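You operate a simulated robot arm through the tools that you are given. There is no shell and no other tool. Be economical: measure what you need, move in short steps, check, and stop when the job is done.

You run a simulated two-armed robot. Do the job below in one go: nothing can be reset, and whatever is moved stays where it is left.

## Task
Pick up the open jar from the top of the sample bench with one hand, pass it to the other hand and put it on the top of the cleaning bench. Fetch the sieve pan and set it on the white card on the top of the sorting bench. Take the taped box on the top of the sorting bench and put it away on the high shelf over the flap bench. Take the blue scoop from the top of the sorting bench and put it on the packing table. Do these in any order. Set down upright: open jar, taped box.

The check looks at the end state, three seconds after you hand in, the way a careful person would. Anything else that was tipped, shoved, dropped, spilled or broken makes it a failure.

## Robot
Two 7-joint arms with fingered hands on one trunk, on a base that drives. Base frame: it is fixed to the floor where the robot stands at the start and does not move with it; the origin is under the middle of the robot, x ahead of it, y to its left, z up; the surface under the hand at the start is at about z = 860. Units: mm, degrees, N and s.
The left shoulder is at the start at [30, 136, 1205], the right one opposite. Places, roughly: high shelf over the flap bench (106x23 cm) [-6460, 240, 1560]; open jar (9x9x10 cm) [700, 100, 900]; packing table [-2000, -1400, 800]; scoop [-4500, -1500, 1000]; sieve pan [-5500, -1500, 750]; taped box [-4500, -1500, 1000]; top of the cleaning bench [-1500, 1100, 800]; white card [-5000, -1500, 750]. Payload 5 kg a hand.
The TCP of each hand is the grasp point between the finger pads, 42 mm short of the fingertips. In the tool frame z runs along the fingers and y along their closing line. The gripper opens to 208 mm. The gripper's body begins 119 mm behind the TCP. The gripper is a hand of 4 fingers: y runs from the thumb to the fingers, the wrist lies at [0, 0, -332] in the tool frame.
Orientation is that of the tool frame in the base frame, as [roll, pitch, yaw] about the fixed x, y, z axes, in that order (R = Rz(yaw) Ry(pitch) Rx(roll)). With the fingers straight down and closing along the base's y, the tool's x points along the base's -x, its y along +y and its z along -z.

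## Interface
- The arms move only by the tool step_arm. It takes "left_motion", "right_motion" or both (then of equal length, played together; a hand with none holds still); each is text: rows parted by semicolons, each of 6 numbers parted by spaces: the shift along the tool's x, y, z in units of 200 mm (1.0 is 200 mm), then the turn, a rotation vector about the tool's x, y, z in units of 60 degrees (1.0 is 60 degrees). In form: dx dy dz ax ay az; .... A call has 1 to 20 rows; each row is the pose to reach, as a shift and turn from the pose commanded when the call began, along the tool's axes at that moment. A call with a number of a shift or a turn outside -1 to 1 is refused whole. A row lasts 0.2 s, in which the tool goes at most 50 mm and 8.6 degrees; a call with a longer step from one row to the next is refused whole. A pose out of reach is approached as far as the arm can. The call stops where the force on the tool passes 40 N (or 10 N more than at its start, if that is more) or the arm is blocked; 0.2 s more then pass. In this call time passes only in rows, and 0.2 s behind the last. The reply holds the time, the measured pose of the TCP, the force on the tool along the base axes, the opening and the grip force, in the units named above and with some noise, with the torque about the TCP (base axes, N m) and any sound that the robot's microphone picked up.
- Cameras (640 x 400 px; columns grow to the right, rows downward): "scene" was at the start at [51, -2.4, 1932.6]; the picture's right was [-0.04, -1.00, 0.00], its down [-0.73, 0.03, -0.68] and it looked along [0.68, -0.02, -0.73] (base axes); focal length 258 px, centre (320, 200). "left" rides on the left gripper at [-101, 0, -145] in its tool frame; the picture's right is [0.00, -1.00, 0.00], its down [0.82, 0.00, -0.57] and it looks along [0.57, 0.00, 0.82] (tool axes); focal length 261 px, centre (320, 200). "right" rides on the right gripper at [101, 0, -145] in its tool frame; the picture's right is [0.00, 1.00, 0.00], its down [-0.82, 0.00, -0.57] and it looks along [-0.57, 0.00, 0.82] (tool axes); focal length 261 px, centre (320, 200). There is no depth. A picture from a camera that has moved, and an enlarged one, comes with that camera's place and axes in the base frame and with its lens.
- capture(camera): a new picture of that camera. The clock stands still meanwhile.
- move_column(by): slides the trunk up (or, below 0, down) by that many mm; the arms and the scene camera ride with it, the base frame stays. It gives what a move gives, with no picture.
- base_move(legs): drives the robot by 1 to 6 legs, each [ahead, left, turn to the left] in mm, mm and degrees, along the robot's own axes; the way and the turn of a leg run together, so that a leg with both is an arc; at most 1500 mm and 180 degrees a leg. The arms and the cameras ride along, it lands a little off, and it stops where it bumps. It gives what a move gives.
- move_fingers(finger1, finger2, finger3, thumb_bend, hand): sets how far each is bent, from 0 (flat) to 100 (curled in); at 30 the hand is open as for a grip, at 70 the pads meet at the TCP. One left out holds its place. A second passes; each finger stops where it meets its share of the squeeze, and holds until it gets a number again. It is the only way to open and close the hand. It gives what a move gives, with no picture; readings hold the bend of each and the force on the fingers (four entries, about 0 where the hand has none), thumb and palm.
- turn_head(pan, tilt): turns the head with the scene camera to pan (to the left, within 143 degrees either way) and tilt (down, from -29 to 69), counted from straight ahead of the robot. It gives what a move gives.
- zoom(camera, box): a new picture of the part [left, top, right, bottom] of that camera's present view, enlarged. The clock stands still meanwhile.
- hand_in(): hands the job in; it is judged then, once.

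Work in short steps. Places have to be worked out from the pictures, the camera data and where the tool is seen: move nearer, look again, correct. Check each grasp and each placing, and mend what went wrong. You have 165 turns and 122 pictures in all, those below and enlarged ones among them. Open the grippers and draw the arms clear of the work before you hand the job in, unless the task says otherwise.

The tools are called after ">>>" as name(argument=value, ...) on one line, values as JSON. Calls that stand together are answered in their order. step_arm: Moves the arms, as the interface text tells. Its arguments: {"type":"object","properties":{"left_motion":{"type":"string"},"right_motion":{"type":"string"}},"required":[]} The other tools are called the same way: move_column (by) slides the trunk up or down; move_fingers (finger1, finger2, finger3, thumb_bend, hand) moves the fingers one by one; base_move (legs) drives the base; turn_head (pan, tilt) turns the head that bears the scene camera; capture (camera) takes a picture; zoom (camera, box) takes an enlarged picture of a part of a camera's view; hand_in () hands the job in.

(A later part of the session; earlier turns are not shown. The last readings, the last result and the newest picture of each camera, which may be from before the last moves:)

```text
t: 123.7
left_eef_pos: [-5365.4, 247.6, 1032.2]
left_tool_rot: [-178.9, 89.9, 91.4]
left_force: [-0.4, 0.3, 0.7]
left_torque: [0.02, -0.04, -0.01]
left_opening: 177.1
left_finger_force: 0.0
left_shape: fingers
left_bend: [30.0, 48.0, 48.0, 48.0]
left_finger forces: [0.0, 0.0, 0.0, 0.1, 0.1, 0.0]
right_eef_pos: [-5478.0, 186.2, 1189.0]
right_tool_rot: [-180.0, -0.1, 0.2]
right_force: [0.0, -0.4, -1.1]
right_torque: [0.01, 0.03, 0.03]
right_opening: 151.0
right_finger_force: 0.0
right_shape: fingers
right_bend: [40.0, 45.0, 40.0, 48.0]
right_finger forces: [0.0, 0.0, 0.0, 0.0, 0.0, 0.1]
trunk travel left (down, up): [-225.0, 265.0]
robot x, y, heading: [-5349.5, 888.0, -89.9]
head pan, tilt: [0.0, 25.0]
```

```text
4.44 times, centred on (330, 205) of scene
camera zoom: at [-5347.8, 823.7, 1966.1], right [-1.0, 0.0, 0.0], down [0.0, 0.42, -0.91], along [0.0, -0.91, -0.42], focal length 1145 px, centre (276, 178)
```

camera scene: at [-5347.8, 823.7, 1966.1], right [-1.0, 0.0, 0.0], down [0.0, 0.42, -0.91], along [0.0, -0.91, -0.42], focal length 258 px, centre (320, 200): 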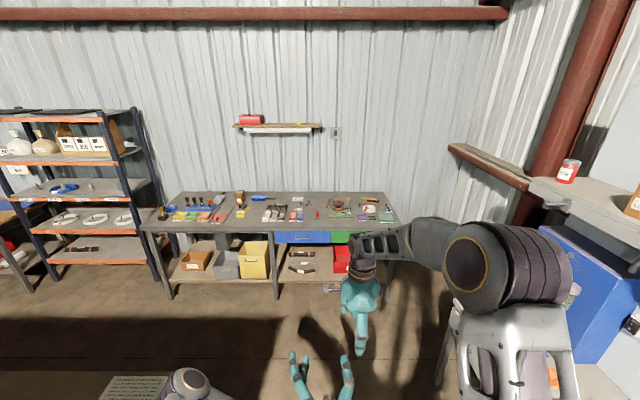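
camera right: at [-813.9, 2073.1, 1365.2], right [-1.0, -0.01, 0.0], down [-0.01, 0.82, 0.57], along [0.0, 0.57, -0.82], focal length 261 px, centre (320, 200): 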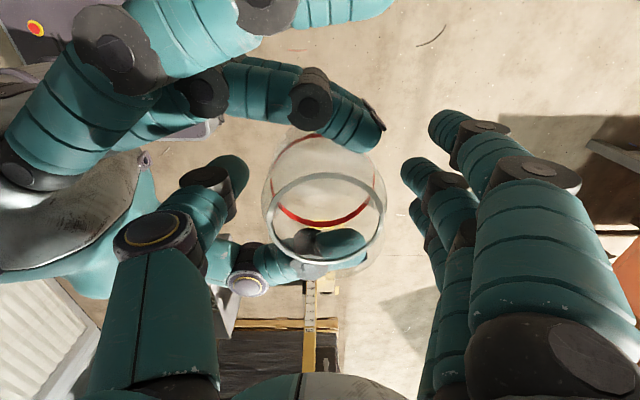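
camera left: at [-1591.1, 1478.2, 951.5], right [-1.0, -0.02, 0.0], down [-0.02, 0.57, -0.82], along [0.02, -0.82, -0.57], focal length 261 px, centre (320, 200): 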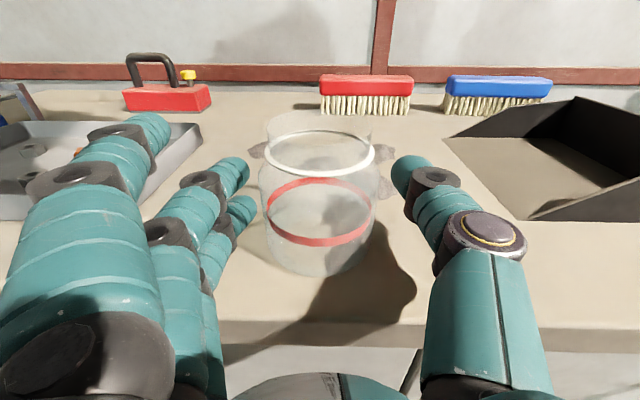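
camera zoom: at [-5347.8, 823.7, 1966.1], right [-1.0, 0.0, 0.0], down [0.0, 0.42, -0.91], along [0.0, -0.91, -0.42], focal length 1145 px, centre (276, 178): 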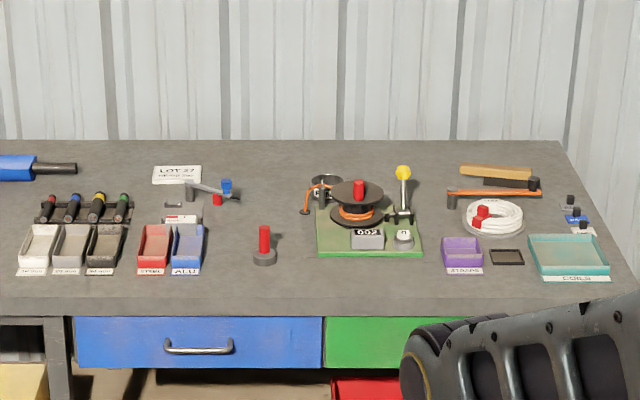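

The card "LOT 27", the taped box and the blue scoop are in view, but I still need to find the sieve pan. I drive closer.

>>> base_move(legs=[[1050, 0, 0], [0, 250, 0]])

>>> turn_head(pan=0, tilt=38)

>>> capture(camera="scene")

```text
t: 130.4
left_eef_pos: [-5103.8, -778.9, 1031.6]
left_tool_rot: [-122.6, 89.9, 148.1]
left_force: [0.4, -1.2, -0.2]
left_torque: [0.0, 0.0, -0.15]
left_opening: 177.3
left_finger_force: 0.1
left_shape: fingers
left_bend: [30.0, 48.0, 48.0, 48.0]
left_finger forces: [0.1, 0.1, 0.0, 0.1, 0.0, 0.1]
right_eef_pos: [-5214.7, -841.9, 1189.6]
right_tool_rot: [-180.0, 0.1, 0.7]
right_force: [1.5, 0.3, 0.9]
right_torque: [0.02, 0.17, 0.01]
right_opening: 151.4
right_finger_force: 0.1
right_shape: fingers
right_bend: [40.0, 45.0, 40.0, 48.0]
right_finger forces: [0.0, 0.0, 0.0, 0.0, 0.0, 0.1]
trunk travel left (down, up): [-225.0, 265.0]
robot x, y, heading: [-5094.2, -140.3, -89.3]
head pan, tilt: [0.0, 25.0]
```

```text
t: 131.2
left_eef_pos: [-5104.2, -778.7, 1032.4]
left_tool_rot: [-18.2, 90.0, -107.6]
left_force: [0.0, -0.6, -0.7]
left_torque: [-0.01, 0.02, -0.03]
left_opening: 177.2
left_finger_force: 0.0
left_shape: fingers
left_bend: [30.0, 48.0, 48.0, 48.0]
left_finger forces: [0.1, 0.0, 0.0, 0.0, 0.0, 0.0]
right_eef_pos: [-5215.6, -842.6, 1189.0]
right_tool_rot: [180.0, 0.0, 0.7]
right_force: [-1.4, 0.2, 0.0]
right_torque: [0.0, -0.05, 0.02]
right_opening: 151.1
right_finger_force: 0.1
right_shape: fingers
right_bend: [40.0, 45.0, 40.0, 48.0]
right_finger forces: [0.0, 0.0, 0.0, 0.0, 0.1, 0.1]
trunk travel left (down, up): [-225.0, 265.0]
robot x, y, heading: [-5095.8, -140.8, -89.1]
head pan, tilt: [0.0, 38.0]
```

```text
67 pictures are left
camera scene: at [-5093.3, -197.1, 1945.8], right [-1.0, -0.01, 0.0], down [-0.01, 0.62, -0.79], along [0.01, -0.79, -0.62], focal length 258 px, centre (320, 200)
```

scene: 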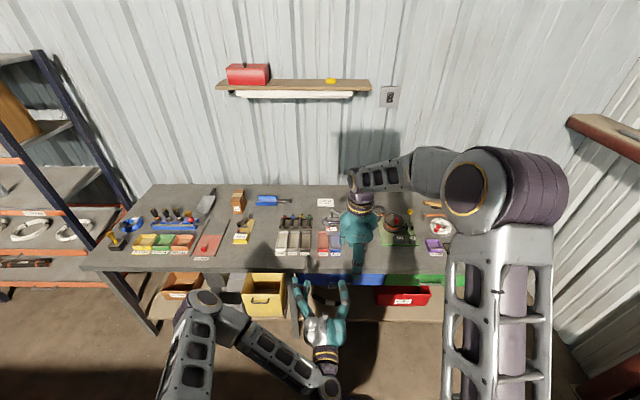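

I zoom on the right portion for the sieve pan.

>>> zoom(camera="scene", box=[300, 180, 470, 320])

>>> zoom(camera="scene", box=[140, 180, 340, 320])

```text
2.86 times, centred on (385, 250) of scene
camera zoom: at [-5093.3, -197.1, 1945.8], right [-1.0, -0.01, 0.0], down [-0.01, 0.62, -0.79], along [0.01, -0.79, -0.62], focal length 736 px, centre (134, 57)
```

zoom: 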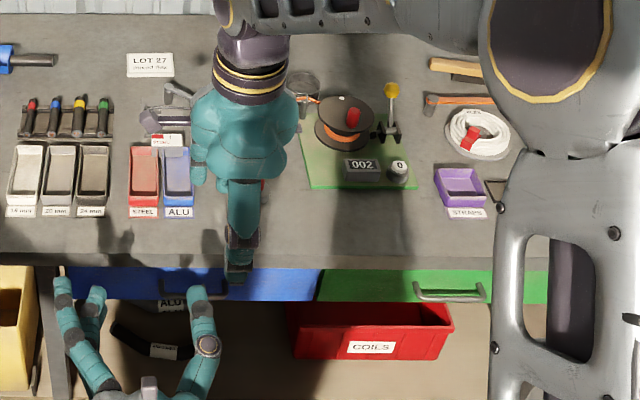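

```text
2.86 times, centred on (240, 250) of scene
camera zoom: at [-5093.3, -197.1, 1945.8], right [-1.0, -0.01, 0.0], down [-0.01, 0.62, -0.79], along [0.01, -0.79, -0.62], focal length 736 px, centre (549, 57)
```

zoom: 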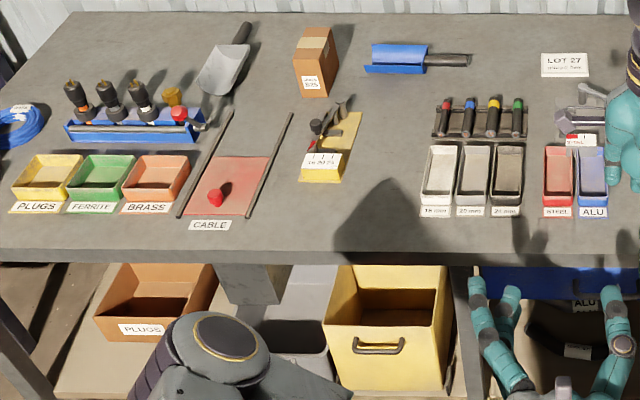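

The small round dark dish behind the green board, near (-5450, -1450), may be the sieve pan. I raise the trunk, straighten the right hand and move nearer to look from the hand camera.

>>> move_column(by=150)

>>> step_arm(right_motion="-0.1 0 0 0 0 -0.1428; -0.2 0 0 0 0 -0.2857; -0.3 0 0 0 0 -0.4285; -0.4 0 0 0 0 -0.5714; -0.5 0 0 0 0 -0.7142; -0.6 0 0 0 0 -0.857; -0.7 0 0 0 0 -0.9999", left_motion="0 0.05 -0.05 0 0.1428 0; 0 0.1 -0.1 0 0.2857 0; 0 0.2 -0.15 0 0.4285 0; 0 0.3 -0.15 0 0.5714 0; 0 0.4 -0.15 0 0.7142 0; 0 0.5 -0.15 0 0.857 0; 0 0.6 -0.15 0 0.9999 0")

>>> step_arm(right_motion="0 0 0 0 0 -0.1; 0 0 0 0 0 -0.2; 0 0 0 0 0 -0.3; 0 0 0 0 0 -0.4; 0 0 0 0 0 -0.5", left_motion="0 0 0 0 0.1 0; 0 0 0 0 0.2 0; 0 0 0 0 0.3 0; 0 0 0 0 0.4 0; 0 0 0 0 0.5 0")

>>> base_move(legs=[[330, 0, -0.7], [0, -120, 0]])

>>> capture(camera="right")

```text
t: 132.9
left_eef_pos: [-5104.1, -779.7, 1180.7]
left_tool_rot: [174.9, 89.8, 85.8]
left_force: [-1.6, -0.1, -0.6]
left_torque: [-0.05, -0.01, 0.01]
left_opening: 177.2
left_finger_force: 0.0
left_shape: fingers
left_bend: [30.0, 48.0, 48.0, 48.0]
left_finger forces: [0.0, 0.0, 0.1, 0.0, 0.0, 0.0]
right_eef_pos: [-5215.0, -842.8, 1339.8]
right_tool_rot: [-179.9, -0.1, 0.9]
right_force: [0.3, 0.3, -0.3]
right_torque: [-0.01, 0.01, -0.01]
right_opening: 151.2
right_finger_force: 0.2
right_shape: fingers
right_bend: [40.0, 45.0, 40.0, 48.0]
right_finger forces: [0.0, 0.0, 0.0, 0.0, 0.0, 0.0]
trunk travel left (down, up): [-375.0, 115.0]
robot x, y, heading: [-5098.6, -139.6, -89.5]
head pan, tilt: [0.0, 38.0]
```

```text
t: 134.5
left_eef_pos: [-4986.6, -747.4, 1183.5]
left_tool_rot: [180.0, 29.9, 90.7]
left_force: [-0.9, 0.8, -1.0]
left_torque: [-0.09, -0.1, 0.06]
left_opening: 177.1
left_finger_force: 0.1
left_shape: fingers
left_bend: [30.0, 48.0, 48.0, 48.0]
left_finger forces: [0.0, 0.0, 0.1, 0.0, 0.0, 0.1]
right_eef_pos: [-5358.2, -844.4, 1339.9]
right_tool_rot: [179.9, 0.0, 60.8]
right_force: [-1.9, 0.7, -0.1]
right_torque: [0.0, -0.13, 0.03]
right_opening: 151.2
right_finger_force: 0.1
right_shape: fingers
right_bend: [40.0, 45.0, 40.0, 48.0]
right_finger forces: [0.1, 0.0, 0.1, 0.0, 0.1, 0.0]
trunk travel left (down, up): [-375.0, 115.0]
robot x, y, heading: [-5093.8, -141.3, -89.2]
head pan, tilt: [0.0, 38.0]
```

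```text
t: 135.7
left_eef_pos: [-4984.5, -749.3, 1182.2]
left_tool_rot: [-180.0, -0.2, 90.7]
left_force: [-0.1, 0.0, -0.9]
left_torque: [0.11, 0.03, 0.01]
left_opening: 177.5
left_finger_force: 0.0
left_shape: fingers
left_bend: [30.0, 48.0, 48.0, 48.0]
left_finger forces: [0.0, 0.0, 0.1, 0.0, 0.0, 0.0]
right_eef_pos: [-5354.7, -845.6, 1338.5]
right_tool_rot: [179.9, -0.1, 90.8]
right_force: [0.5, -0.1, 0.5]
right_torque: [0.07, 0.07, -0.01]
right_opening: 151.1
right_finger_force: 0.1
right_shape: fingers
right_bend: [40.0, 45.0, 40.0, 48.0]
right_finger forces: [0.0, 0.0, 0.1, 0.0, 0.0, 0.1]
trunk travel left (down, up): [-375.0, 115.0]
robot x, y, heading: [-5090.0, -139.5, -89.3]
head pan, tilt: [0.0, 38.0]
```

```text
t: 138.8
left_eef_pos: [-5108.9, -1078.5, 1182.7]
left_tool_rot: [-180.0, 0.0, 90.1]
left_force: [-0.8, -0.9, 0.0]
left_torque: [-0.02, -0.03, 0.03]
left_opening: 177.0
left_finger_force: 0.1
left_shape: fingers
left_bend: [30.0, 48.0, 48.0, 48.0]
left_finger forces: [0.0, 0.0, 0.1, 0.1, 0.0, 0.1]
right_eef_pos: [-5481.5, -1169.6, 1339.8]
right_tool_rot: [180.0, 0.0, 90.1]
right_force: [-0.1, 0.6, 0.2]
right_torque: [-0.02, -0.07, -0.01]
right_opening: 150.9
right_finger_force: 0.1
right_shape: fingers
right_bend: [40.0, 45.0, 40.0, 48.0]
right_finger forces: [0.1, 0.0, 0.0, 0.0, 0.0, 0.0]
trunk travel left (down, up): [-375.0, 115.0]
robot x, y, heading: [-5214.6, -470.9, -89.7]
head pan, tilt: [0.0, 38.0]
```

```text
64 pictures are left
camera right: at [-5481.7, -1068.7, 1484.2], right [1.0, 0.0, 0.0], down [0.0, -0.82, 0.57], along [0.0, -0.57, -0.82], focal length 261 px, centre (320, 200)
```

right: 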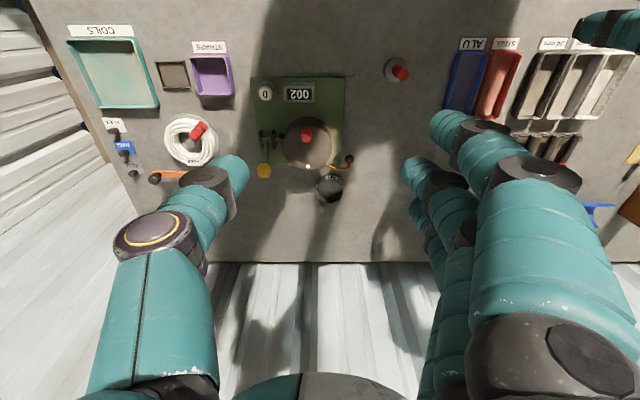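

The dark dish is at (328, 187), so I zoom on it.

>>> zoom(camera="right", box=[240, 70, 400, 220])

```text
2.67 times, centred on (320, 145) of right
camera zoom: at [-5481.7, -1068.7, 1484.2], right [1.0, 0.0, 0.0], down [0.0, -0.82, 0.57], along [0.0, -0.57, -0.82], focal length 695 px, centre (320, 347)
```

zoom: 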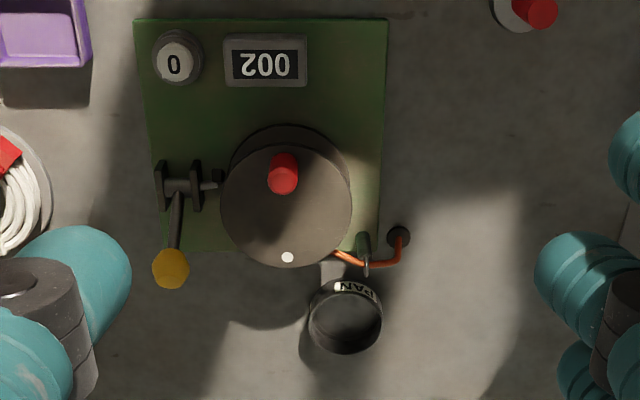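

The label reads "PAN": that is the sieve pan, about 72 mm across, at (-5457, -1442). I move 60 mm closer, lower the trunk and bring the right hand over it.

>>> base_move(legs=[[60, 0, -0.3]])

>>> step_arm(right_motion="-0.2 0.02 0 0 0 0; -0.4 0.05 0 0 0 0; -0.6 0.08 0 0 0 0; -0.8 0.1 0 0 0 0; -0.95 0.12 0 0 0 0", left_motion="0.1 0.1 -0.1 0 0 0; 0.2 0.2 -0.2 0 0 0; 0.3 0.3 -0.3 0 0 0; 0.4 0.3 -0.4 0 0 0; 0.5 0.3 -0.5 0 0 0")

>>> move_column(by=-150)

>>> capture(camera="right")

```text
t: 139.7
left_eef_pos: [-5111.7, -1137.7, 1181.2]
left_tool_rot: [-180.0, -0.1, 89.9]
left_force: [0.7, -0.9, -0.4]
left_torque: [0.11, 0.03, 0.02]
left_opening: 177.3
left_finger_force: 0.1
left_shape: fingers
left_bend: [30.0, 48.0, 48.0, 48.0]
left_finger forces: [0.0, 0.0, 0.0, 0.0, 0.0, 0.0]
right_eef_pos: [-5484.9, -1228.7, 1340.1]
right_tool_rot: [180.0, -0.1, 89.9]
right_force: [-0.3, -1.1, -0.9]
right_torque: [0.13, 0.05, 0.0]
right_opening: 151.2
right_finger_force: 0.1
right_shape: fingers
right_bend: [40.0, 45.0, 40.0, 48.0]
right_finger forces: [0.1, 0.1, 0.0, 0.0, 0.0, 0.0]
trunk travel left (down, up): [-375.0, 115.0]
robot x, y, heading: [-5215.6, -527.4, -90.0]
head pan, tilt: [0.0, 38.0]
```

```text
t: 140.9
left_eef_pos: [-5052.6, -1038.4, 1281.3]
left_tool_rot: [-179.9, -0.1, 89.8]
left_force: [0.6, -1.0, -0.5]
left_torque: [0.04, -0.02, 0.0]
left_opening: 177.3
left_finger_force: 0.1
left_shape: fingers
left_bend: [30.0, 48.0, 48.0, 48.0]
left_finger forces: [0.0, 0.1, 0.1, 0.1, 0.0, 0.0]
right_eef_pos: [-5462.5, -1419.5, 1340.2]
right_tool_rot: [179.9, 0.0, 89.8]
right_force: [0.1, -0.4, 0.6]
right_torque: [0.08, -0.12, 0.01]
right_opening: 151.2
right_finger_force: 0.1
right_shape: fingers
right_bend: [40.0, 45.0, 40.0, 48.0]
right_finger forces: [0.1, 0.0, 0.1, 0.0, 0.0, 0.0]
trunk travel left (down, up): [-375.0, 115.0]
robot x, y, heading: [-5214.4, -528.0, -90.3]
head pan, tilt: [0.0, 38.0]
```

```text
t: 142.7
left_eef_pos: [-5052.1, -1037.7, 1133.1]
left_tool_rot: [180.0, 0.0, 89.9]
left_force: [0.3, -0.1, 0.5]
left_torque: [-0.03, -0.02, 0.01]
left_opening: 177.3
left_finger_force: 0.1
left_shape: fingers
left_bend: [30.0, 48.0, 48.0, 48.0]
left_finger forces: [0.0, 0.0, 0.1, 0.0, 0.0, 0.1]
right_eef_pos: [-5460.9, -1415.8, 1192.5]
right_tool_rot: [179.9, 0.0, 89.9]
right_force: [-0.3, 0.6, 0.2]
right_torque: [-0.05, 0.02, -0.01]
right_opening: 151.2
right_finger_force: 0.0
right_shape: fingers
right_bend: [40.0, 45.0, 40.0, 48.0]
right_finger forces: [0.0, 0.0, 0.1, 0.0, 0.0, 0.0]
trunk travel left (down, up): [-225.0, 265.0]
robot x, y, heading: [-5214.9, -528.5, -90.1]
head pan, tilt: [0.0, 38.0]
```

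```text
62 pictures are left
camera right: at [-5460.6, -1315.5, 1335.8], right [1.0, -0.01, 0.0], down [-0.01, -0.82, 0.57], along [0.0, -0.57, -0.82], focal length 261 px, centre (320, 200)
```

right: 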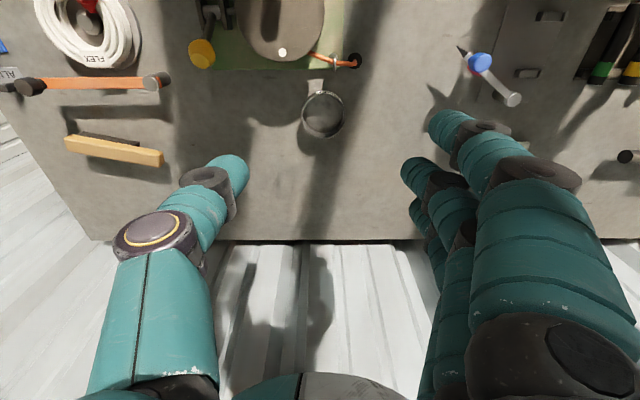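

The pan is at (-5457, -1447). I narrow the hand somewhat and descend to about z = 1000.

>>> move_fingers(hand="right", finger1=50, finger2=50, finger3=50, thumb_bend=50)

>>> step_arm(right_motion="-0.05 0.01 0.2 0 0 0; -0.1 0.02 0.4 0 0 0; -0.15 0.02 0.6 0 0 0; -0.15 0.02 0.8 0 0 0; -0.15 0.02 0.95 0 0 0")

>>> capture(camera="right")

```text
t: 143.7
left_eef_pos: [-5051.1, -1037.4, 1133.1]
left_tool_rot: [-180.0, 0.0, 89.8]
left_force: [-0.4, -0.4, -0.5]
left_torque: [0.01, -0.02, 0.0]
left_opening: 177.2
left_finger_force: 0.1
left_shape: fingers
left_bend: [30.0, 48.0, 48.0, 48.0]
left_finger forces: [0.1, 0.0, 0.0, 0.0, 0.0, 0.0]
right_eef_pos: [-5461.5, -1417.1, 1191.5]
right_tool_rot: [-180.0, 0.0, 89.9]
right_force: [0.2, -0.9, 0.0]
right_torque: [0.0, 0.02, -0.02]
right_opening: 121.7
right_finger_force: 0.1
right_shape: fingers
right_bend: [50.0, 50.0, 50.0, 50.0]
right_finger forces: [0.0, 0.1, 0.0, 0.0, 0.0, 0.0]
trunk travel left (down, up): [-225.0, 265.0]
robot x, y, heading: [-5209.5, -528.8, -90.0]
head pan, tilt: [0.0, 38.0]
```

```text
t: 144.9
left_eef_pos: [-5052.3, -1038.4, 1131.3]
left_tool_rot: [179.9, -0.1, 89.8]
left_force: [0.3, -0.9, -0.8]
left_torque: [0.06, -0.01, -0.02]
left_opening: 177.2
left_finger_force: 0.0
left_shape: fingers
left_bend: [30.0, 48.0, 48.0, 48.0]
left_finger forces: [0.1, 0.0, 0.0, 0.0, 0.0, 0.0]
right_eef_pos: [-5455.9, -1448.2, 1001.2]
right_tool_rot: [179.9, 0.0, 89.9]
right_force: [-0.3, -1.4, 1.6]
right_torque: [0.1, -0.04, -0.01]
right_opening: 121.3
right_finger_force: 0.1
right_shape: fingers
right_bend: [50.0, 50.0, 50.0, 50.0]
right_finger forces: [0.0, 0.0, 0.0, 0.0, 0.0, 0.0]
trunk travel left (down, up): [-225.0, 265.0]
robot x, y, heading: [-5214.9, -528.6, -90.4]
head pan, tilt: [0.0, 38.0]
```

```text
61 pictures are left
camera right: at [-5456.3, -1347.4, 1145.0], right [1.0, -0.01, 0.0], down [-0.01, -0.82, 0.57], along [0.0, -0.57, -0.82], focal length 261 px, centre (320, 200)
```

right: 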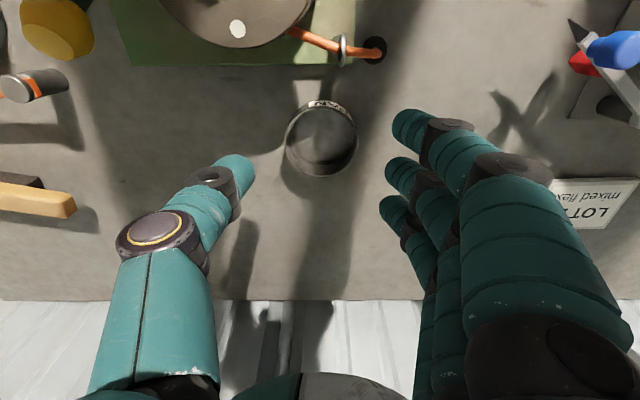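

The pan is well centred between the fingers. I descend in small steps to the bench.

>>> step_arm(right_motion="0.01 0 0.08 0 0 0; 0.02 0 0.16 0 0 0; 0.03 0 0.22 0 0 0; 0.03 0 0.26 0 0 0")

>>> capture(camera="right")

```text
t: 145.9
left_eef_pos: [-5051.9, -1037.3, 1131.6]
left_tool_rot: [179.9, 0.1, 89.9]
left_force: [-0.3, 0.3, 0.2]
left_torque: [0.05, -0.02, -0.01]
left_opening: 177.2
left_finger_force: 0.1
left_shape: fingers
left_bend: [30.0, 48.0, 48.0, 48.0]
left_finger forces: [0.0, 0.0, 0.1, 0.0, 0.1, 0.0]
right_eef_pos: [-5456.5, -1441.2, 948.9]
right_tool_rot: [-180.0, -0.1, 89.9]
right_force: [0.4, 0.1, -0.8]
right_torque: [0.01, 0.03, 0.0]
right_opening: 121.8
right_finger_force: 0.0
right_shape: fingers
right_bend: [50.0, 50.0, 50.0, 50.0]
right_finger forces: [0.0, 0.1, 0.0, 0.0, 0.0, 0.1]
trunk travel left (down, up): [-225.0, 265.0]
robot x, y, heading: [-5213.7, -526.8, -90.3]
head pan, tilt: [0.0, 38.0]
```

```text
60 pictures are left
camera right: at [-5456.3, -1339.7, 1092.7], right [1.0, -0.01, 0.0], down [-0.01, -0.82, 0.57], along [0.0, -0.57, -0.82], focal length 261 px, centre (320, 200)
```

right: 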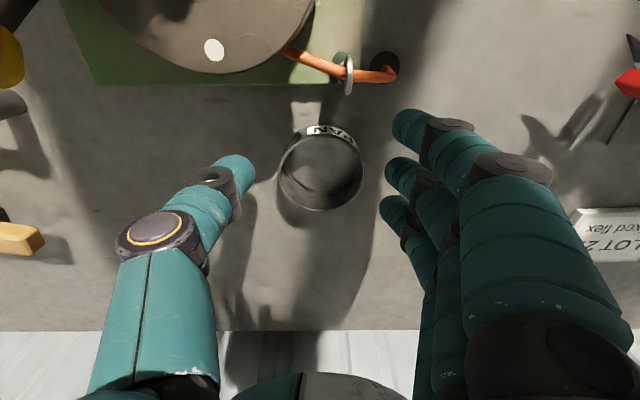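

Aligned. I go 10 mm lower and then close gently.

>>> step_arm(right_motion="0 0 0.025 0 0 0; 0 0 0.05 0 0 0")

>>> move_fingers(hand="right", finger1=56, finger2=60, finger3=56, thumb_bend=60)

>>> capture(camera="right")

```text
t: 146.5
left_eef_pos: [-5051.9, -1037.3, 1133.2]
left_tool_rot: [179.9, 0.0, 89.9]
left_force: [0.1, 0.3, 0.2]
left_torque: [-0.01, 0.0, -0.02]
left_opening: 177.3
left_finger_force: 0.1
left_shape: fingers
left_bend: [30.0, 48.0, 48.0, 48.0]
left_finger forces: [0.0, 0.1, 0.0, 0.1, 0.1, 0.0]
right_eef_pos: [-5457.3, -1440.7, 938.8]
right_tool_rot: [-180.0, -0.1, 89.9]
right_force: [-0.4, -0.3, 0.6]
right_torque: [-0.02, -0.02, 0.02]
right_opening: 121.3
right_finger_force: 0.0
right_shape: fingers
right_bend: [50.0, 50.0, 50.0, 50.0]
right_finger forces: [0.0, 0.0, 0.0, 0.1, 0.0, 0.1]
trunk travel left (down, up): [-225.0, 265.0]
robot x, y, heading: [-5213.7, -528.4, -90.1]
head pan, tilt: [0.0, 38.0]
```

```text
t: 147.5
left_eef_pos: [-5051.9, -1037.7, 1132.0]
left_tool_rot: [-179.9, 0.0, 89.9]
left_force: [-0.8, 1.0, 1.0]
left_torque: [0.0, -0.04, -0.03]
left_opening: 177.5
left_finger_force: 0.1
left_shape: fingers
left_bend: [30.0, 48.0, 48.0, 48.0]
left_finger forces: [0.0, 0.0, 0.1, 0.0, 0.0, 0.0]
right_eef_pos: [-5457.6, -1440.7, 938.6]
right_tool_rot: [179.9, 0.0, 89.9]
right_force: [-0.4, -0.3, 1.3]
right_torque: [0.0, 0.0, -0.01]
right_opening: 86.8
right_finger_force: 3.8
right_shape: fingers
right_bend: [56.0, 57.0, 56.0, 59.0]
right_finger forces: [0.1, 3.9, 0.0, 0.1, 4.4, 0.0]
trunk travel left (down, up): [-225.0, 265.0]
robot x, y, heading: [-5215.4, -528.0, -90.3]
head pan, tilt: [0.0, 38.0]
```

```text
59 pictures are left
camera right: at [-5456.9, -1339.5, 1082.6], right [1.0, -0.01, 0.0], down [-0.01, -0.82, 0.57], along [0.0, -0.57, -0.82], focal length 261 px, centre (320, 200)
```

right: 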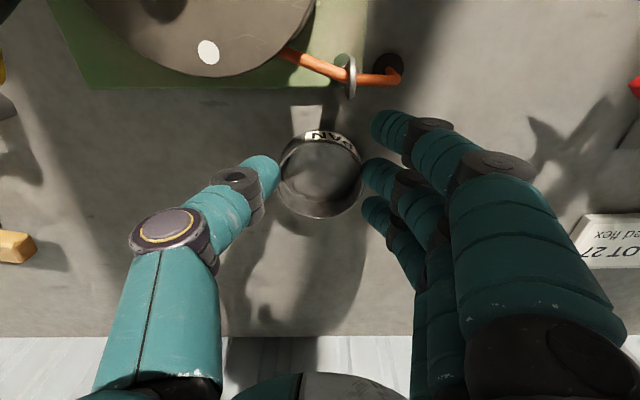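

Thumb and middle finger touch the pan. I tighten, add the other fingers lightly, and lift a little.

>>> move_fingers(hand="right", finger1=60, finger2=65, finger3=60, thumb_bend=65)

>>> step_arm(right_motion="0 0 -0.05 0 0 0; 0 0 -0.12 0 0 0; 0 0 -0.25 0 0 0; 0 0 -0.4 0 0 0")

>>> capture(camera="right")

```text
t: 148.5
left_eef_pos: [-5052.2, -1037.4, 1133.9]
left_tool_rot: [-180.0, 0.1, 90.0]
left_force: [0.6, 0.1, -0.2]
left_torque: [0.01, -0.02, 0.02]
left_opening: 177.3
left_finger_force: 0.1
left_shape: fingers
left_bend: [30.0, 48.0, 48.0, 48.0]
left_finger forces: [0.0, 0.0, 0.1, 0.0, 0.0, 0.1]
right_eef_pos: [-5456.8, -1440.8, 938.6]
right_tool_rot: [-180.0, -0.1, 90.0]
right_force: [-0.5, 0.4, 4.4]
right_torque: [-0.05, 0.04, 0.01]
right_opening: 74.4
right_finger_force: 10.4
right_shape: fingers
right_bend: [60.0, 57.0, 58.0, 62.0]
right_finger forces: [0.0, 7.7, 2.8, 0.0, 11.1, 0.1]
trunk travel left (down, up): [-225.0, 265.0]
robot x, y, heading: [-5214.1, -530.8, -90.2]
head pan, tilt: [0.0, 38.0]
```

```text
t: 149.5
left_eef_pos: [-5050.9, -1036.5, 1133.3]
left_tool_rot: [180.0, 0.0, 89.9]
left_force: [-0.3, 0.3, 0.5]
left_torque: [-0.06, -0.01, -0.03]
left_opening: 177.3
left_finger_force: 0.0
left_shape: fingers
left_bend: [30.0, 48.0, 48.0, 48.0]
left_finger forces: [0.0, 0.1, 0.0, 0.0, 0.0, 0.0]
right_eef_pos: [-5457.8, -1438.6, 1018.7]
right_tool_rot: [180.0, -0.1, 89.9]
right_force: [0.8, 0.1, -1.0]
right_torque: [-0.08, 0.06, 0.01]
right_opening: 60.8
right_finger_force: 0.0
right_shape: fingers
right_bend: [60.0, 64.0, 60.0, 65.0]
right_finger forces: [0.0, 0.1, 0.1, 0.1, 0.1, 0.1]
trunk travel left (down, up): [-225.0, 265.0]
robot x, y, heading: [-5212.1, -531.0, -90.4]
head pan, tilt: [0.0, 38.0]
```

```text
58 pictures are left
camera right: at [-5457.3, -1337.7, 1163.4], right [1.0, -0.01, 0.0], down [0.0, -0.82, 0.57], along [0.0, -0.57, -0.82], focal length 261 px, centre (320, 200)
```

right: 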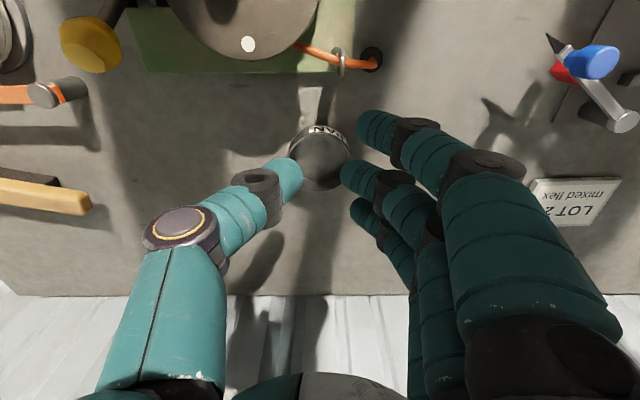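

It slipped off, as my grip was too high on the low rim. I reopen and go lower, feeling for the bench.

>>> move_fingers(hand="right", finger1=50, finger2=53, finger3=50, thumb_bend=53)

>>> step_arm(right_motion="0 0 0.15 0 0 0; 0 0 0.3 0 0 0; 0 0 0.38 0 0 0; 0 0 0.41 0 0 0; 0 0 0.43 0 0 0; 0 0 0.45 0 0 0")

>>> capture(camera="right")

```text
t: 150.5
left_eef_pos: [-5051.5, -1037.2, 1133.0]
left_tool_rot: [179.9, 0.0, 89.9]
left_force: [-0.2, 0.2, -0.2]
left_torque: [0.0, 0.0, 0.0]
left_opening: 177.2
left_finger_force: 0.1
left_shape: fingers
left_bend: [30.0, 48.0, 48.0, 48.0]
left_finger forces: [0.1, 0.0, 0.1, 0.1, 0.1, 0.1]
right_eef_pos: [-5456.5, -1440.1, 1019.1]
right_tool_rot: [-179.9, 0.0, 89.8]
right_force: [-0.3, 0.3, -0.6]
right_torque: [0.01, 0.01, 0.01]
right_opening: 112.1
right_finger_force: 0.0
right_shape: fingers
right_bend: [50.0, 53.0, 50.0, 53.0]
right_finger forces: [0.0, 0.0, 0.1, 0.0, 0.1, 0.0]
trunk travel left (down, up): [-225.0, 265.0]
robot x, y, heading: [-5214.3, -526.5, -90.2]
head pan, tilt: [0.0, 38.0]
```

```text
t: 151.9
left_eef_pos: [-5052.3, -1038.0, 1132.5]
left_tool_rot: [-180.0, 0.0, 89.9]
left_force: [1.1, -0.5, 0.1]
left_torque: [0.0, -0.03, 0.01]
left_opening: 177.3
left_finger_force: 0.1
left_shape: fingers
left_bend: [30.0, 48.0, 48.0, 48.0]
left_finger forces: [0.0, 0.0, 0.0, 0.0, 0.1, 0.0]
right_eef_pos: [-5457.8, -1440.2, 928.9]
right_tool_rot: [-180.0, 0.0, 89.9]
right_force: [0.6, 0.5, -0.6]
right_torque: [0.03, -0.01, 0.01]
right_opening: 112.1
right_finger_force: 0.0
right_shape: fingers
right_bend: [50.0, 53.0, 50.0, 53.0]
right_finger forces: [0.0, 0.1, 0.0, 0.0, 0.1, 0.1]
trunk travel left (down, up): [-225.0, 265.0]
robot x, y, heading: [-5214.8, -527.9, -90.2]
head pan, tilt: [0.0, 38.0]
```

```text
57 pictures are left
camera right: at [-5456.6, -1339.1, 1072.4], right [1.0, -0.01, 0.0], down [-0.01, -0.82, 0.57], along [0.0, -0.57, -0.82], focal length 261 px, centre (320, 200)
```

right: 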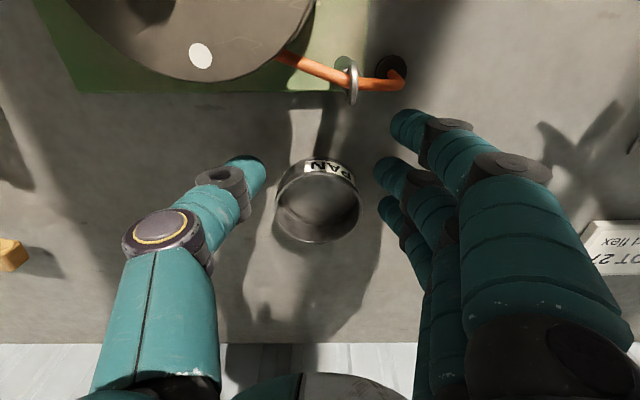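

The pan slid about 14 mm back. I follow it and lower further in fine steps.

>>> step_arm(right_motion="-0.035 -0.005 0 0 0 0; -0.07 -0.01 0 0 0 0; -0.07 -0.01 0.02 0 0 0; -0.07 -0.01 0.035 0 0 0; -0.07 -0.01 0.05 0 0 0")

>>> capture(camera="right")

```text
t: 153.1
left_eef_pos: [-5051.0, -1037.3, 1132.5]
left_tool_rot: [-180.0, 0.0, 90.0]
left_force: [0.5, -1.1, 0.1]
left_torque: [0.0, 0.0, -0.01]
left_opening: 177.4
left_finger_force: 0.1
left_shape: fingers
left_bend: [30.0, 48.0, 48.0, 48.0]
left_finger forces: [0.0, 0.1, 0.0, 0.0, 0.0, 0.1]
right_eef_pos: [-5460.0, -1455.1, 919.0]
right_tool_rot: [179.9, 0.0, 89.9]
right_force: [0.8, 0.7, 0.4]
right_torque: [0.02, 0.05, -0.01]
right_opening: 111.9
right_finger_force: 0.2
right_shape: fingers
right_bend: [50.0, 53.0, 50.0, 53.0]
right_finger forces: [0.1, 0.0, 0.0, 0.0, 0.1, 0.0]
trunk travel left (down, up): [-225.0, 265.0]
robot x, y, heading: [-5214.6, -526.2, -90.2]
head pan, tilt: [0.0, 38.0]
```

```text
56 pictures are left
camera right: at [-5459.1, -1353.9, 1062.8], right [1.0, -0.01, 0.0], down [-0.01, -0.82, 0.57], along [0.0, -0.57, -0.82], focal length 261 px, centre (320, 200)
```

right: 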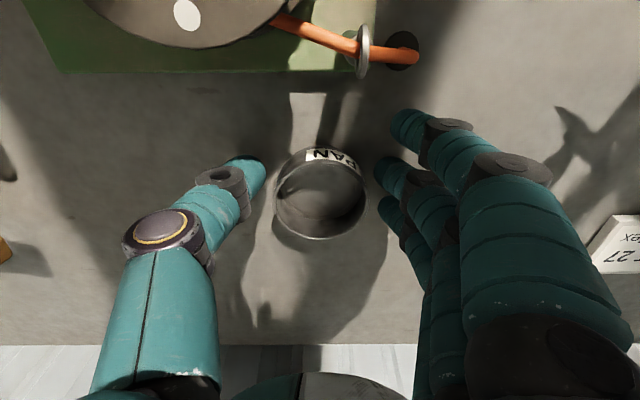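

Triangulating again puts the rim near z = 888 and the centre near y = -1467, so the bench is lower than I thought. I shift 11 mm forward and go lower.

>>> step_arm(right_motion="-0.055 0 0 0 0 0; -0.055 0 0.02 0 0 0; -0.055 0 0.04 0 0 0; -0.055 0 0.055 0 0 0")

>>> capture(camera="right")

```text
t: 154.1
left_eef_pos: [-5050.9, -1035.9, 1133.7]
left_tool_rot: [-179.9, 0.0, 89.9]
left_force: [0.2, 0.4, 0.7]
left_torque: [0.04, -0.03, 0.0]
left_opening: 177.4
left_finger_force: 0.1
left_shape: fingers
left_bend: [30.0, 48.0, 48.0, 48.0]
left_finger forces: [0.0, 0.1, 0.0, 0.1, 0.0, 0.0]
right_eef_pos: [-5460.0, -1466.1, 913.8]
right_tool_rot: [180.0, 0.3, 89.9]
right_force: [0.0, 2.0, 26.0]
right_torque: [0.34, 1.1, -0.18]
right_opening: 112.4
right_finger_force: 13.3
right_shape: fingers
right_bend: [50.0, 53.0, 50.0, 53.0]
right_finger forces: [4.0, 0.6, 0.0, 0.1, 22.0, 0.0]
trunk travel left (down, up): [-225.0, 265.0]
robot x, y, heading: [-5212.5, -529.0, -90.1]
head pan, tilt: [0.0, 38.0]
```

```text
55 pictures are left
camera right: at [-5459.1, -1364.4, 1056.3], right [1.0, -0.01, 0.0], down [0.0, -0.82, 0.58], along [0.0, -0.58, -0.82], focal length 261 px, centre (320, 200)
```

right: 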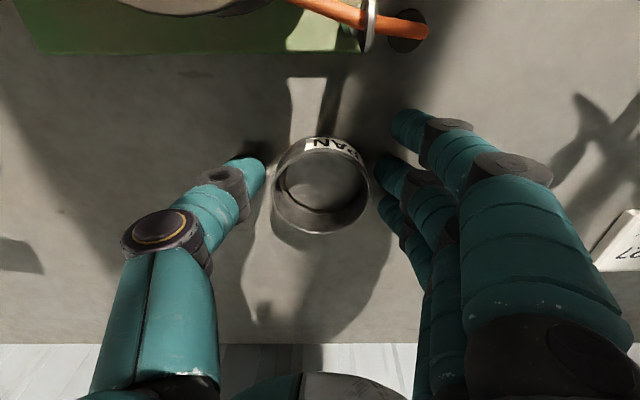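

Thumb contact shows the bench at TCP ≈ 914. I raise 5 mm, nudge forward and close.

>>> step_arm(right_motion="-0.03 0 -0.035 0 0 0")

>>> move_fingers(hand="right", finger1=56, finger2=60, finger3=56, thumb_bend=60)

>>> capture(camera="right")

```text
t: 154.5
left_eef_pos: [-5051.1, -1038.1, 1131.1]
left_tool_rot: [-180.0, 0.1, 89.8]
left_force: [0.3, -0.1, 0.3]
left_torque: [0.03, -0.01, 0.02]
left_opening: 177.3
left_finger_force: 0.1
left_shape: fingers
left_bend: [30.0, 48.0, 48.0, 48.0]
left_finger forces: [0.0, 0.0, 0.1, 0.0, 0.1, 0.0]
right_eef_pos: [-5459.0, -1471.1, 913.7]
right_tool_rot: [-180.0, -0.1, 89.9]
right_force: [-0.2, 0.7, 3.8]
right_torque: [0.14, 0.2, -0.08]
right_opening: 113.4
right_finger_force: 1.5
right_shape: fingers
right_bend: [50.0, 53.0, 50.0, 53.0]
right_finger forces: [0.0, 0.1, 0.0, 0.0, 3.8, 0.1]
trunk travel left (down, up): [-225.0, 265.0]
robot x, y, heading: [-5214.4, -528.0, -90.1]
head pan, tilt: [0.0, 38.0]
```

```text
t: 155.5
left_eef_pos: [-5051.8, -1038.4, 1132.0]
left_tool_rot: [-180.0, 0.0, 90.0]
left_force: [-0.8, -0.2, -0.6]
left_torque: [-0.02, 0.0, 0.01]
left_opening: 177.3
left_finger_force: 0.0
left_shape: fingers
left_bend: [30.0, 48.0, 48.0, 48.0]
left_finger forces: [0.0, 0.0, 0.1, 0.1, 0.0, 0.1]
right_eef_pos: [-5459.2, -1471.6, 915.1]
right_tool_rot: [179.9, 0.0, 89.9]
right_force: [0.6, -0.3, 0.2]
right_torque: [-0.02, 0.01, -0.03]
right_opening: 91.0
right_finger_force: 8.4
right_shape: fingers
right_bend: [56.0, 55.0, 56.0, 58.0]
right_finger forces: [0.0, 8.7, 0.0, 0.1, 8.2, 0.0]
trunk travel left (down, up): [-225.0, 265.0]
robot x, y, heading: [-5212.6, -527.1, -90.0]
head pan, tilt: [0.0, 38.0]
```

```text
54 pictures are left
camera right: at [-5458.8, -1370.7, 1059.0], right [1.0, -0.01, 0.0], down [-0.01, -0.82, 0.57], along [0.0, -0.57, -0.82], focal length 261 px, centre (320, 200)
```

right: 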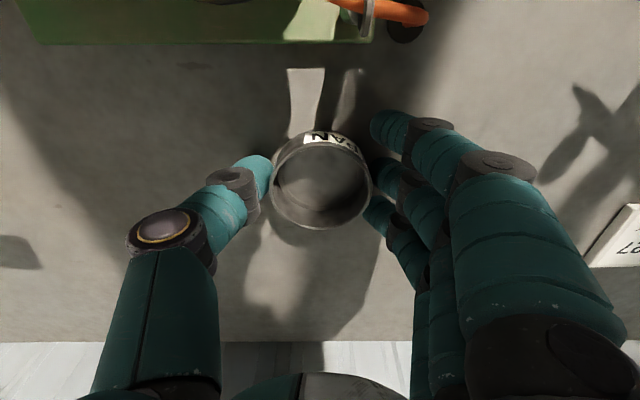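

Solid side contact with no upward reaction. I tighten and lift.

>>> move_fingers(hand="right", finger1=57, finger2=66, finger3=62, thumb_bend=66)

>>> step_arm(right_motion="0 0 -0.04 0 0 0; 0 0 -0.1 0 0 0; 0 0 -0.2 0 0 0; 0 0 -0.35 0 0 0; 0 0 -0.5 0 0 0")

>>> capture(camera="right")

```text
t: 156.5
left_eef_pos: [-5052.0, -1038.6, 1132.3]
left_tool_rot: [-180.0, 0.0, 89.9]
left_force: [-0.4, 0.5, 0.5]
left_torque: [-0.01, -0.01, 0.02]
left_opening: 177.1
left_finger_force: 0.0
left_shape: fingers
left_bend: [30.0, 48.0, 48.0, 48.0]
left_finger forces: [0.0, 0.1, 0.0, 0.1, 0.1, 0.0]
right_eef_pos: [-5458.5, -1472.0, 915.7]
right_tool_rot: [180.0, 0.0, 89.9]
right_force: [0.6, -0.4, -1.3]
right_torque: [0.0, 0.01, -0.02]
right_opening: 86.8
right_finger_force: 19.5
right_shape: fingers
right_bend: [56.0, 54.0, 58.0, 61.0]
right_finger forces: [0.1, 11.2, 7.9, 0.0, 19.4, 0.0]
trunk travel left (down, up): [-225.0, 265.0]
robot x, y, heading: [-5214.2, -527.2, -90.2]
head pan, tilt: [0.0, 38.0]
```

```text
t: 157.7
left_eef_pos: [-5052.2, -1036.9, 1132.7]
left_tool_rot: [-180.0, 0.0, 89.9]
left_force: [0.1, 0.9, 0.5]
left_torque: [-0.11, 0.01, 0.0]
left_opening: 177.4
left_finger_force: 0.0
left_shape: fingers
left_bend: [30.0, 48.0, 48.0, 48.0]
left_finger forces: [0.1, 0.0, 0.1, 0.1, 0.1, 0.0]
right_eef_pos: [-5459.3, -1471.0, 1013.5]
right_tool_rot: [180.0, -0.1, 90.0]
right_force: [1.4, 0.8, -1.2]
right_torque: [-0.1, 0.07, 0.05]
right_opening: 86.3
right_finger_force: 19.6
right_shape: fingers
right_bend: [56.0, 54.0, 58.0, 61.0]
right_finger forces: [0.1, 11.3, 8.0, 0.1, 19.4, 0.1]
trunk travel left (down, up): [-225.0, 265.0]
robot x, y, heading: [-5216.6, -529.2, -90.3]
head pan, tilt: [0.0, 38.0]
```

```text
53 pictures are left
camera right: at [-5458.9, -1369.5, 1157.9], right [1.0, -0.01, 0.0], down [0.0, -0.82, 0.57], along [0.0, -0.57, -0.82], focal length 261 px, centre (320, 200)
```

right: 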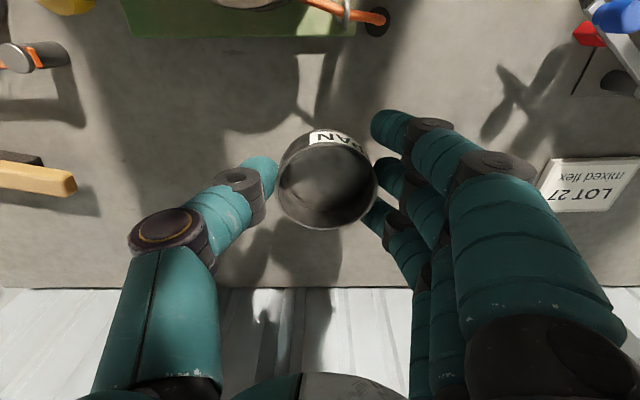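

The pan is held. The card is at about (-5109, -1547). I raise the hand and move the base left and forward to reach it.

>>> step_arm(right_motion="0.1 0 -0.15 0 0 0; 0.2 0 -0.3 0 0 0; 0.2 0 -0.5 0 0 0; 0.2 0 -0.6 0 0 0")

>>> base_move(legs=[[0, 250, 0.2], [95, 0, 0]])

>>> capture(camera="right")

```text
t: 158.7
left_eef_pos: [-5050.2, -1037.2, 1131.7]
left_tool_rot: [180.0, 0.0, 89.8]
left_force: [0.2, 0.1, 0.2]
left_torque: [-0.05, 0.01, 0.03]
left_opening: 177.4
left_finger_force: 0.0
left_shape: fingers
left_bend: [30.0, 48.0, 48.0, 48.0]
left_finger forces: [0.0, 0.0, 0.0, 0.0, 0.1, 0.0]
right_eef_pos: [-5461.1, -1429.1, 1135.9]
right_tool_rot: [-180.0, -0.1, 90.0]
right_force: [-0.5, -0.1, -0.9]
right_torque: [-0.01, 0.0, -0.03]
right_opening: 86.5
right_finger_force: 19.2
right_shape: fingers
right_bend: [56.0, 54.0, 58.0, 62.0]
right_finger forces: [0.0, 11.0, 8.0, 0.0, 19.2, 0.1]
trunk travel left (down, up): [-225.0, 265.0]
robot x, y, heading: [-5210.7, -530.3, -90.3]
head pan, tilt: [0.0, 38.0]
```

```text
t: 161.2
left_eef_pos: [-4800.3, -1133.7, 1132.1]
left_tool_rot: [180.0, -0.1, 90.2]
left_force: [0.2, -1.0, 0.0]
left_torque: [0.12, -0.01, -0.01]
left_opening: 177.3
left_finger_force: 0.0
left_shape: fingers
left_bend: [30.0, 48.0, 48.0, 48.0]
left_finger forces: [0.0, 0.1, 0.1, 0.1, 0.0, 0.0]
right_eef_pos: [-5206.0, -1527.9, 1132.6]
right_tool_rot: [-180.0, -0.1, 90.4]
right_force: [-0.2, -0.7, -1.6]
right_torque: [0.1, 0.03, 0.02]
right_opening: 86.5
right_finger_force: 19.3
right_shape: fingers
right_bend: [56.0, 54.0, 58.0, 62.0]
right_finger forces: [0.1, 11.1, 8.0, 0.0, 19.2, 0.0]
trunk travel left (down, up): [-225.0, 265.0]
robot x, y, heading: [-4966.3, -626.2, -89.8]
head pan, tilt: [0.0, 38.0]
```

```text
52 pictures are left
camera right: at [-5206.6, -1427.8, 1277.3], right [1.0, 0.0, 0.0], down [0.0, -0.82, 0.57], along [0.0, -0.57, -0.82], focal length 261 px, centre (320, 200)
```

right: 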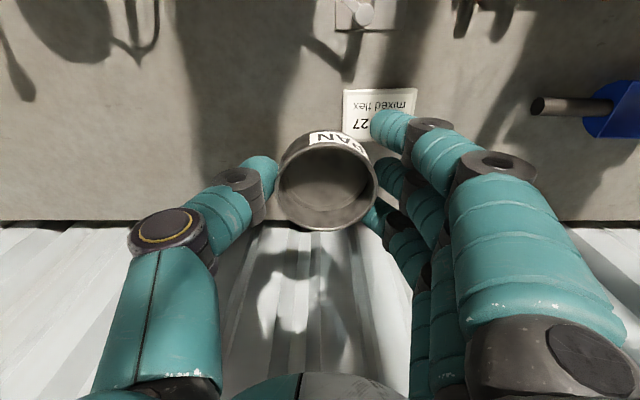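

The card's centre is (-5113, -1552). I bring the pan over it and start down.

>>> step_arm(right_motion="-0.03 0.11 0 0 0 0; -0.06 0.22 0.05 0 0 0; -0.1 0.33 0.2 0 0 0; -0.115 0.44 0.4 0 0 0; -0.115 0.445 0.6 0 0 0")

>>> capture(camera="right")

```text
t: 162.4
left_eef_pos: [-4800.6, -1134.1, 1130.9]
left_tool_rot: [-179.9, -0.1, 90.2]
left_force: [-0.6, -0.9, -0.2]
left_torque: [0.1, -0.08, 0.02]
left_opening: 177.5
left_finger_force: 0.0
left_shape: fingers
left_bend: [30.0, 48.0, 48.0, 48.0]
left_finger forces: [0.1, 0.1, 0.0, 0.1, 0.1, 0.0]
right_eef_pos: [-5118.3, -1553.2, 1013.7]
right_tool_rot: [179.9, -0.1, 90.3]
right_force: [-1.5, -1.0, 0.4]
right_torque: [0.17, -0.18, 0.02]
right_opening: 86.3
right_finger_force: 19.7
right_shape: fingers
right_bend: [56.0, 54.0, 58.0, 62.0]
right_finger forces: [0.0, 11.1, 8.0, 0.0, 19.2, 0.0]
trunk travel left (down, up): [-225.0, 265.0]
robot x, y, heading: [-4965.5, -621.9, -90.0]
head pan, tilt: [0.0, 38.0]
```

```text
51 pictures are left
camera right: at [-5117.8, -1452.3, 1157.3], right [1.0, 0.0, 0.0], down [0.0, -0.82, 0.57], along [0.0, -0.57, -0.82], focal length 261 px, centre (320, 200)
```

right: 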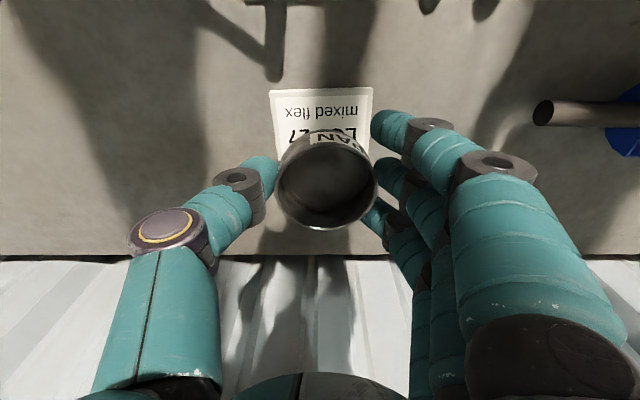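

Centred over the card. I lower, with fine steps at the end.

>>> step_arm(right_motion="-0.005 -0.01 0.15 0 0 0; -0.005 -0.01 0.3 0 0 0; -0.005 -0.01 0.38 0 0 0; -0.005 -0.01 0.42 0 0 0; -0.005 -0.01 0.44 0 0 0; -0.005 -0.01 0.46 0 0 0; -0.005 -0.01 0.475 0 0 0")

>>> capture(camera="right")

```text
t: 164.0
left_eef_pos: [-4800.0, -1131.2, 1132.8]
left_tool_rot: [179.9, 0.1, 90.3]
left_force: [-0.3, 0.6, 0.6]
left_torque: [0.03, 0.05, 0.01]
left_opening: 177.4
left_finger_force: 0.0
left_shape: fingers
left_bend: [30.0, 48.0, 48.0, 48.0]
left_finger forces: [0.1, 0.1, 0.0, 0.0, 0.0, 0.0]
right_eef_pos: [-5119.4, -1551.0, 923.2]
right_tool_rot: [179.9, 0.1, 90.3]
right_force: [-0.2, 1.3, 16.6]
right_torque: [-0.04, -0.66, 0.07]
right_opening: 86.5
right_finger_force: 22.0
right_shape: fingers
right_bend: [56.0, 54.0, 58.0, 62.0]
right_finger forces: [0.9, 13.7, 8.3, 0.0, 20.6, 0.0]
trunk travel left (down, up): [-225.0, 265.0]
robot x, y, heading: [-4965.7, -624.3, -89.8]
head pan, tilt: [0.0, 38.0]
```

```text
50 pictures are left
camera right: at [-5119.1, -1449.4, 1066.1], right [1.0, 0.0, 0.0], down [0.0, -0.82, 0.57], along [0.0, -0.57, -0.82], focal length 261 px, centre (320, 200)
```

right: 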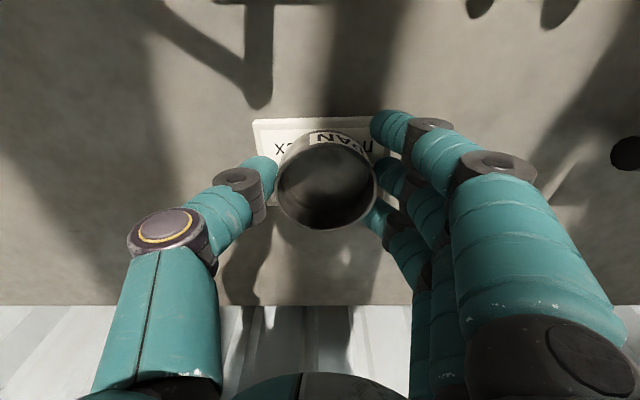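

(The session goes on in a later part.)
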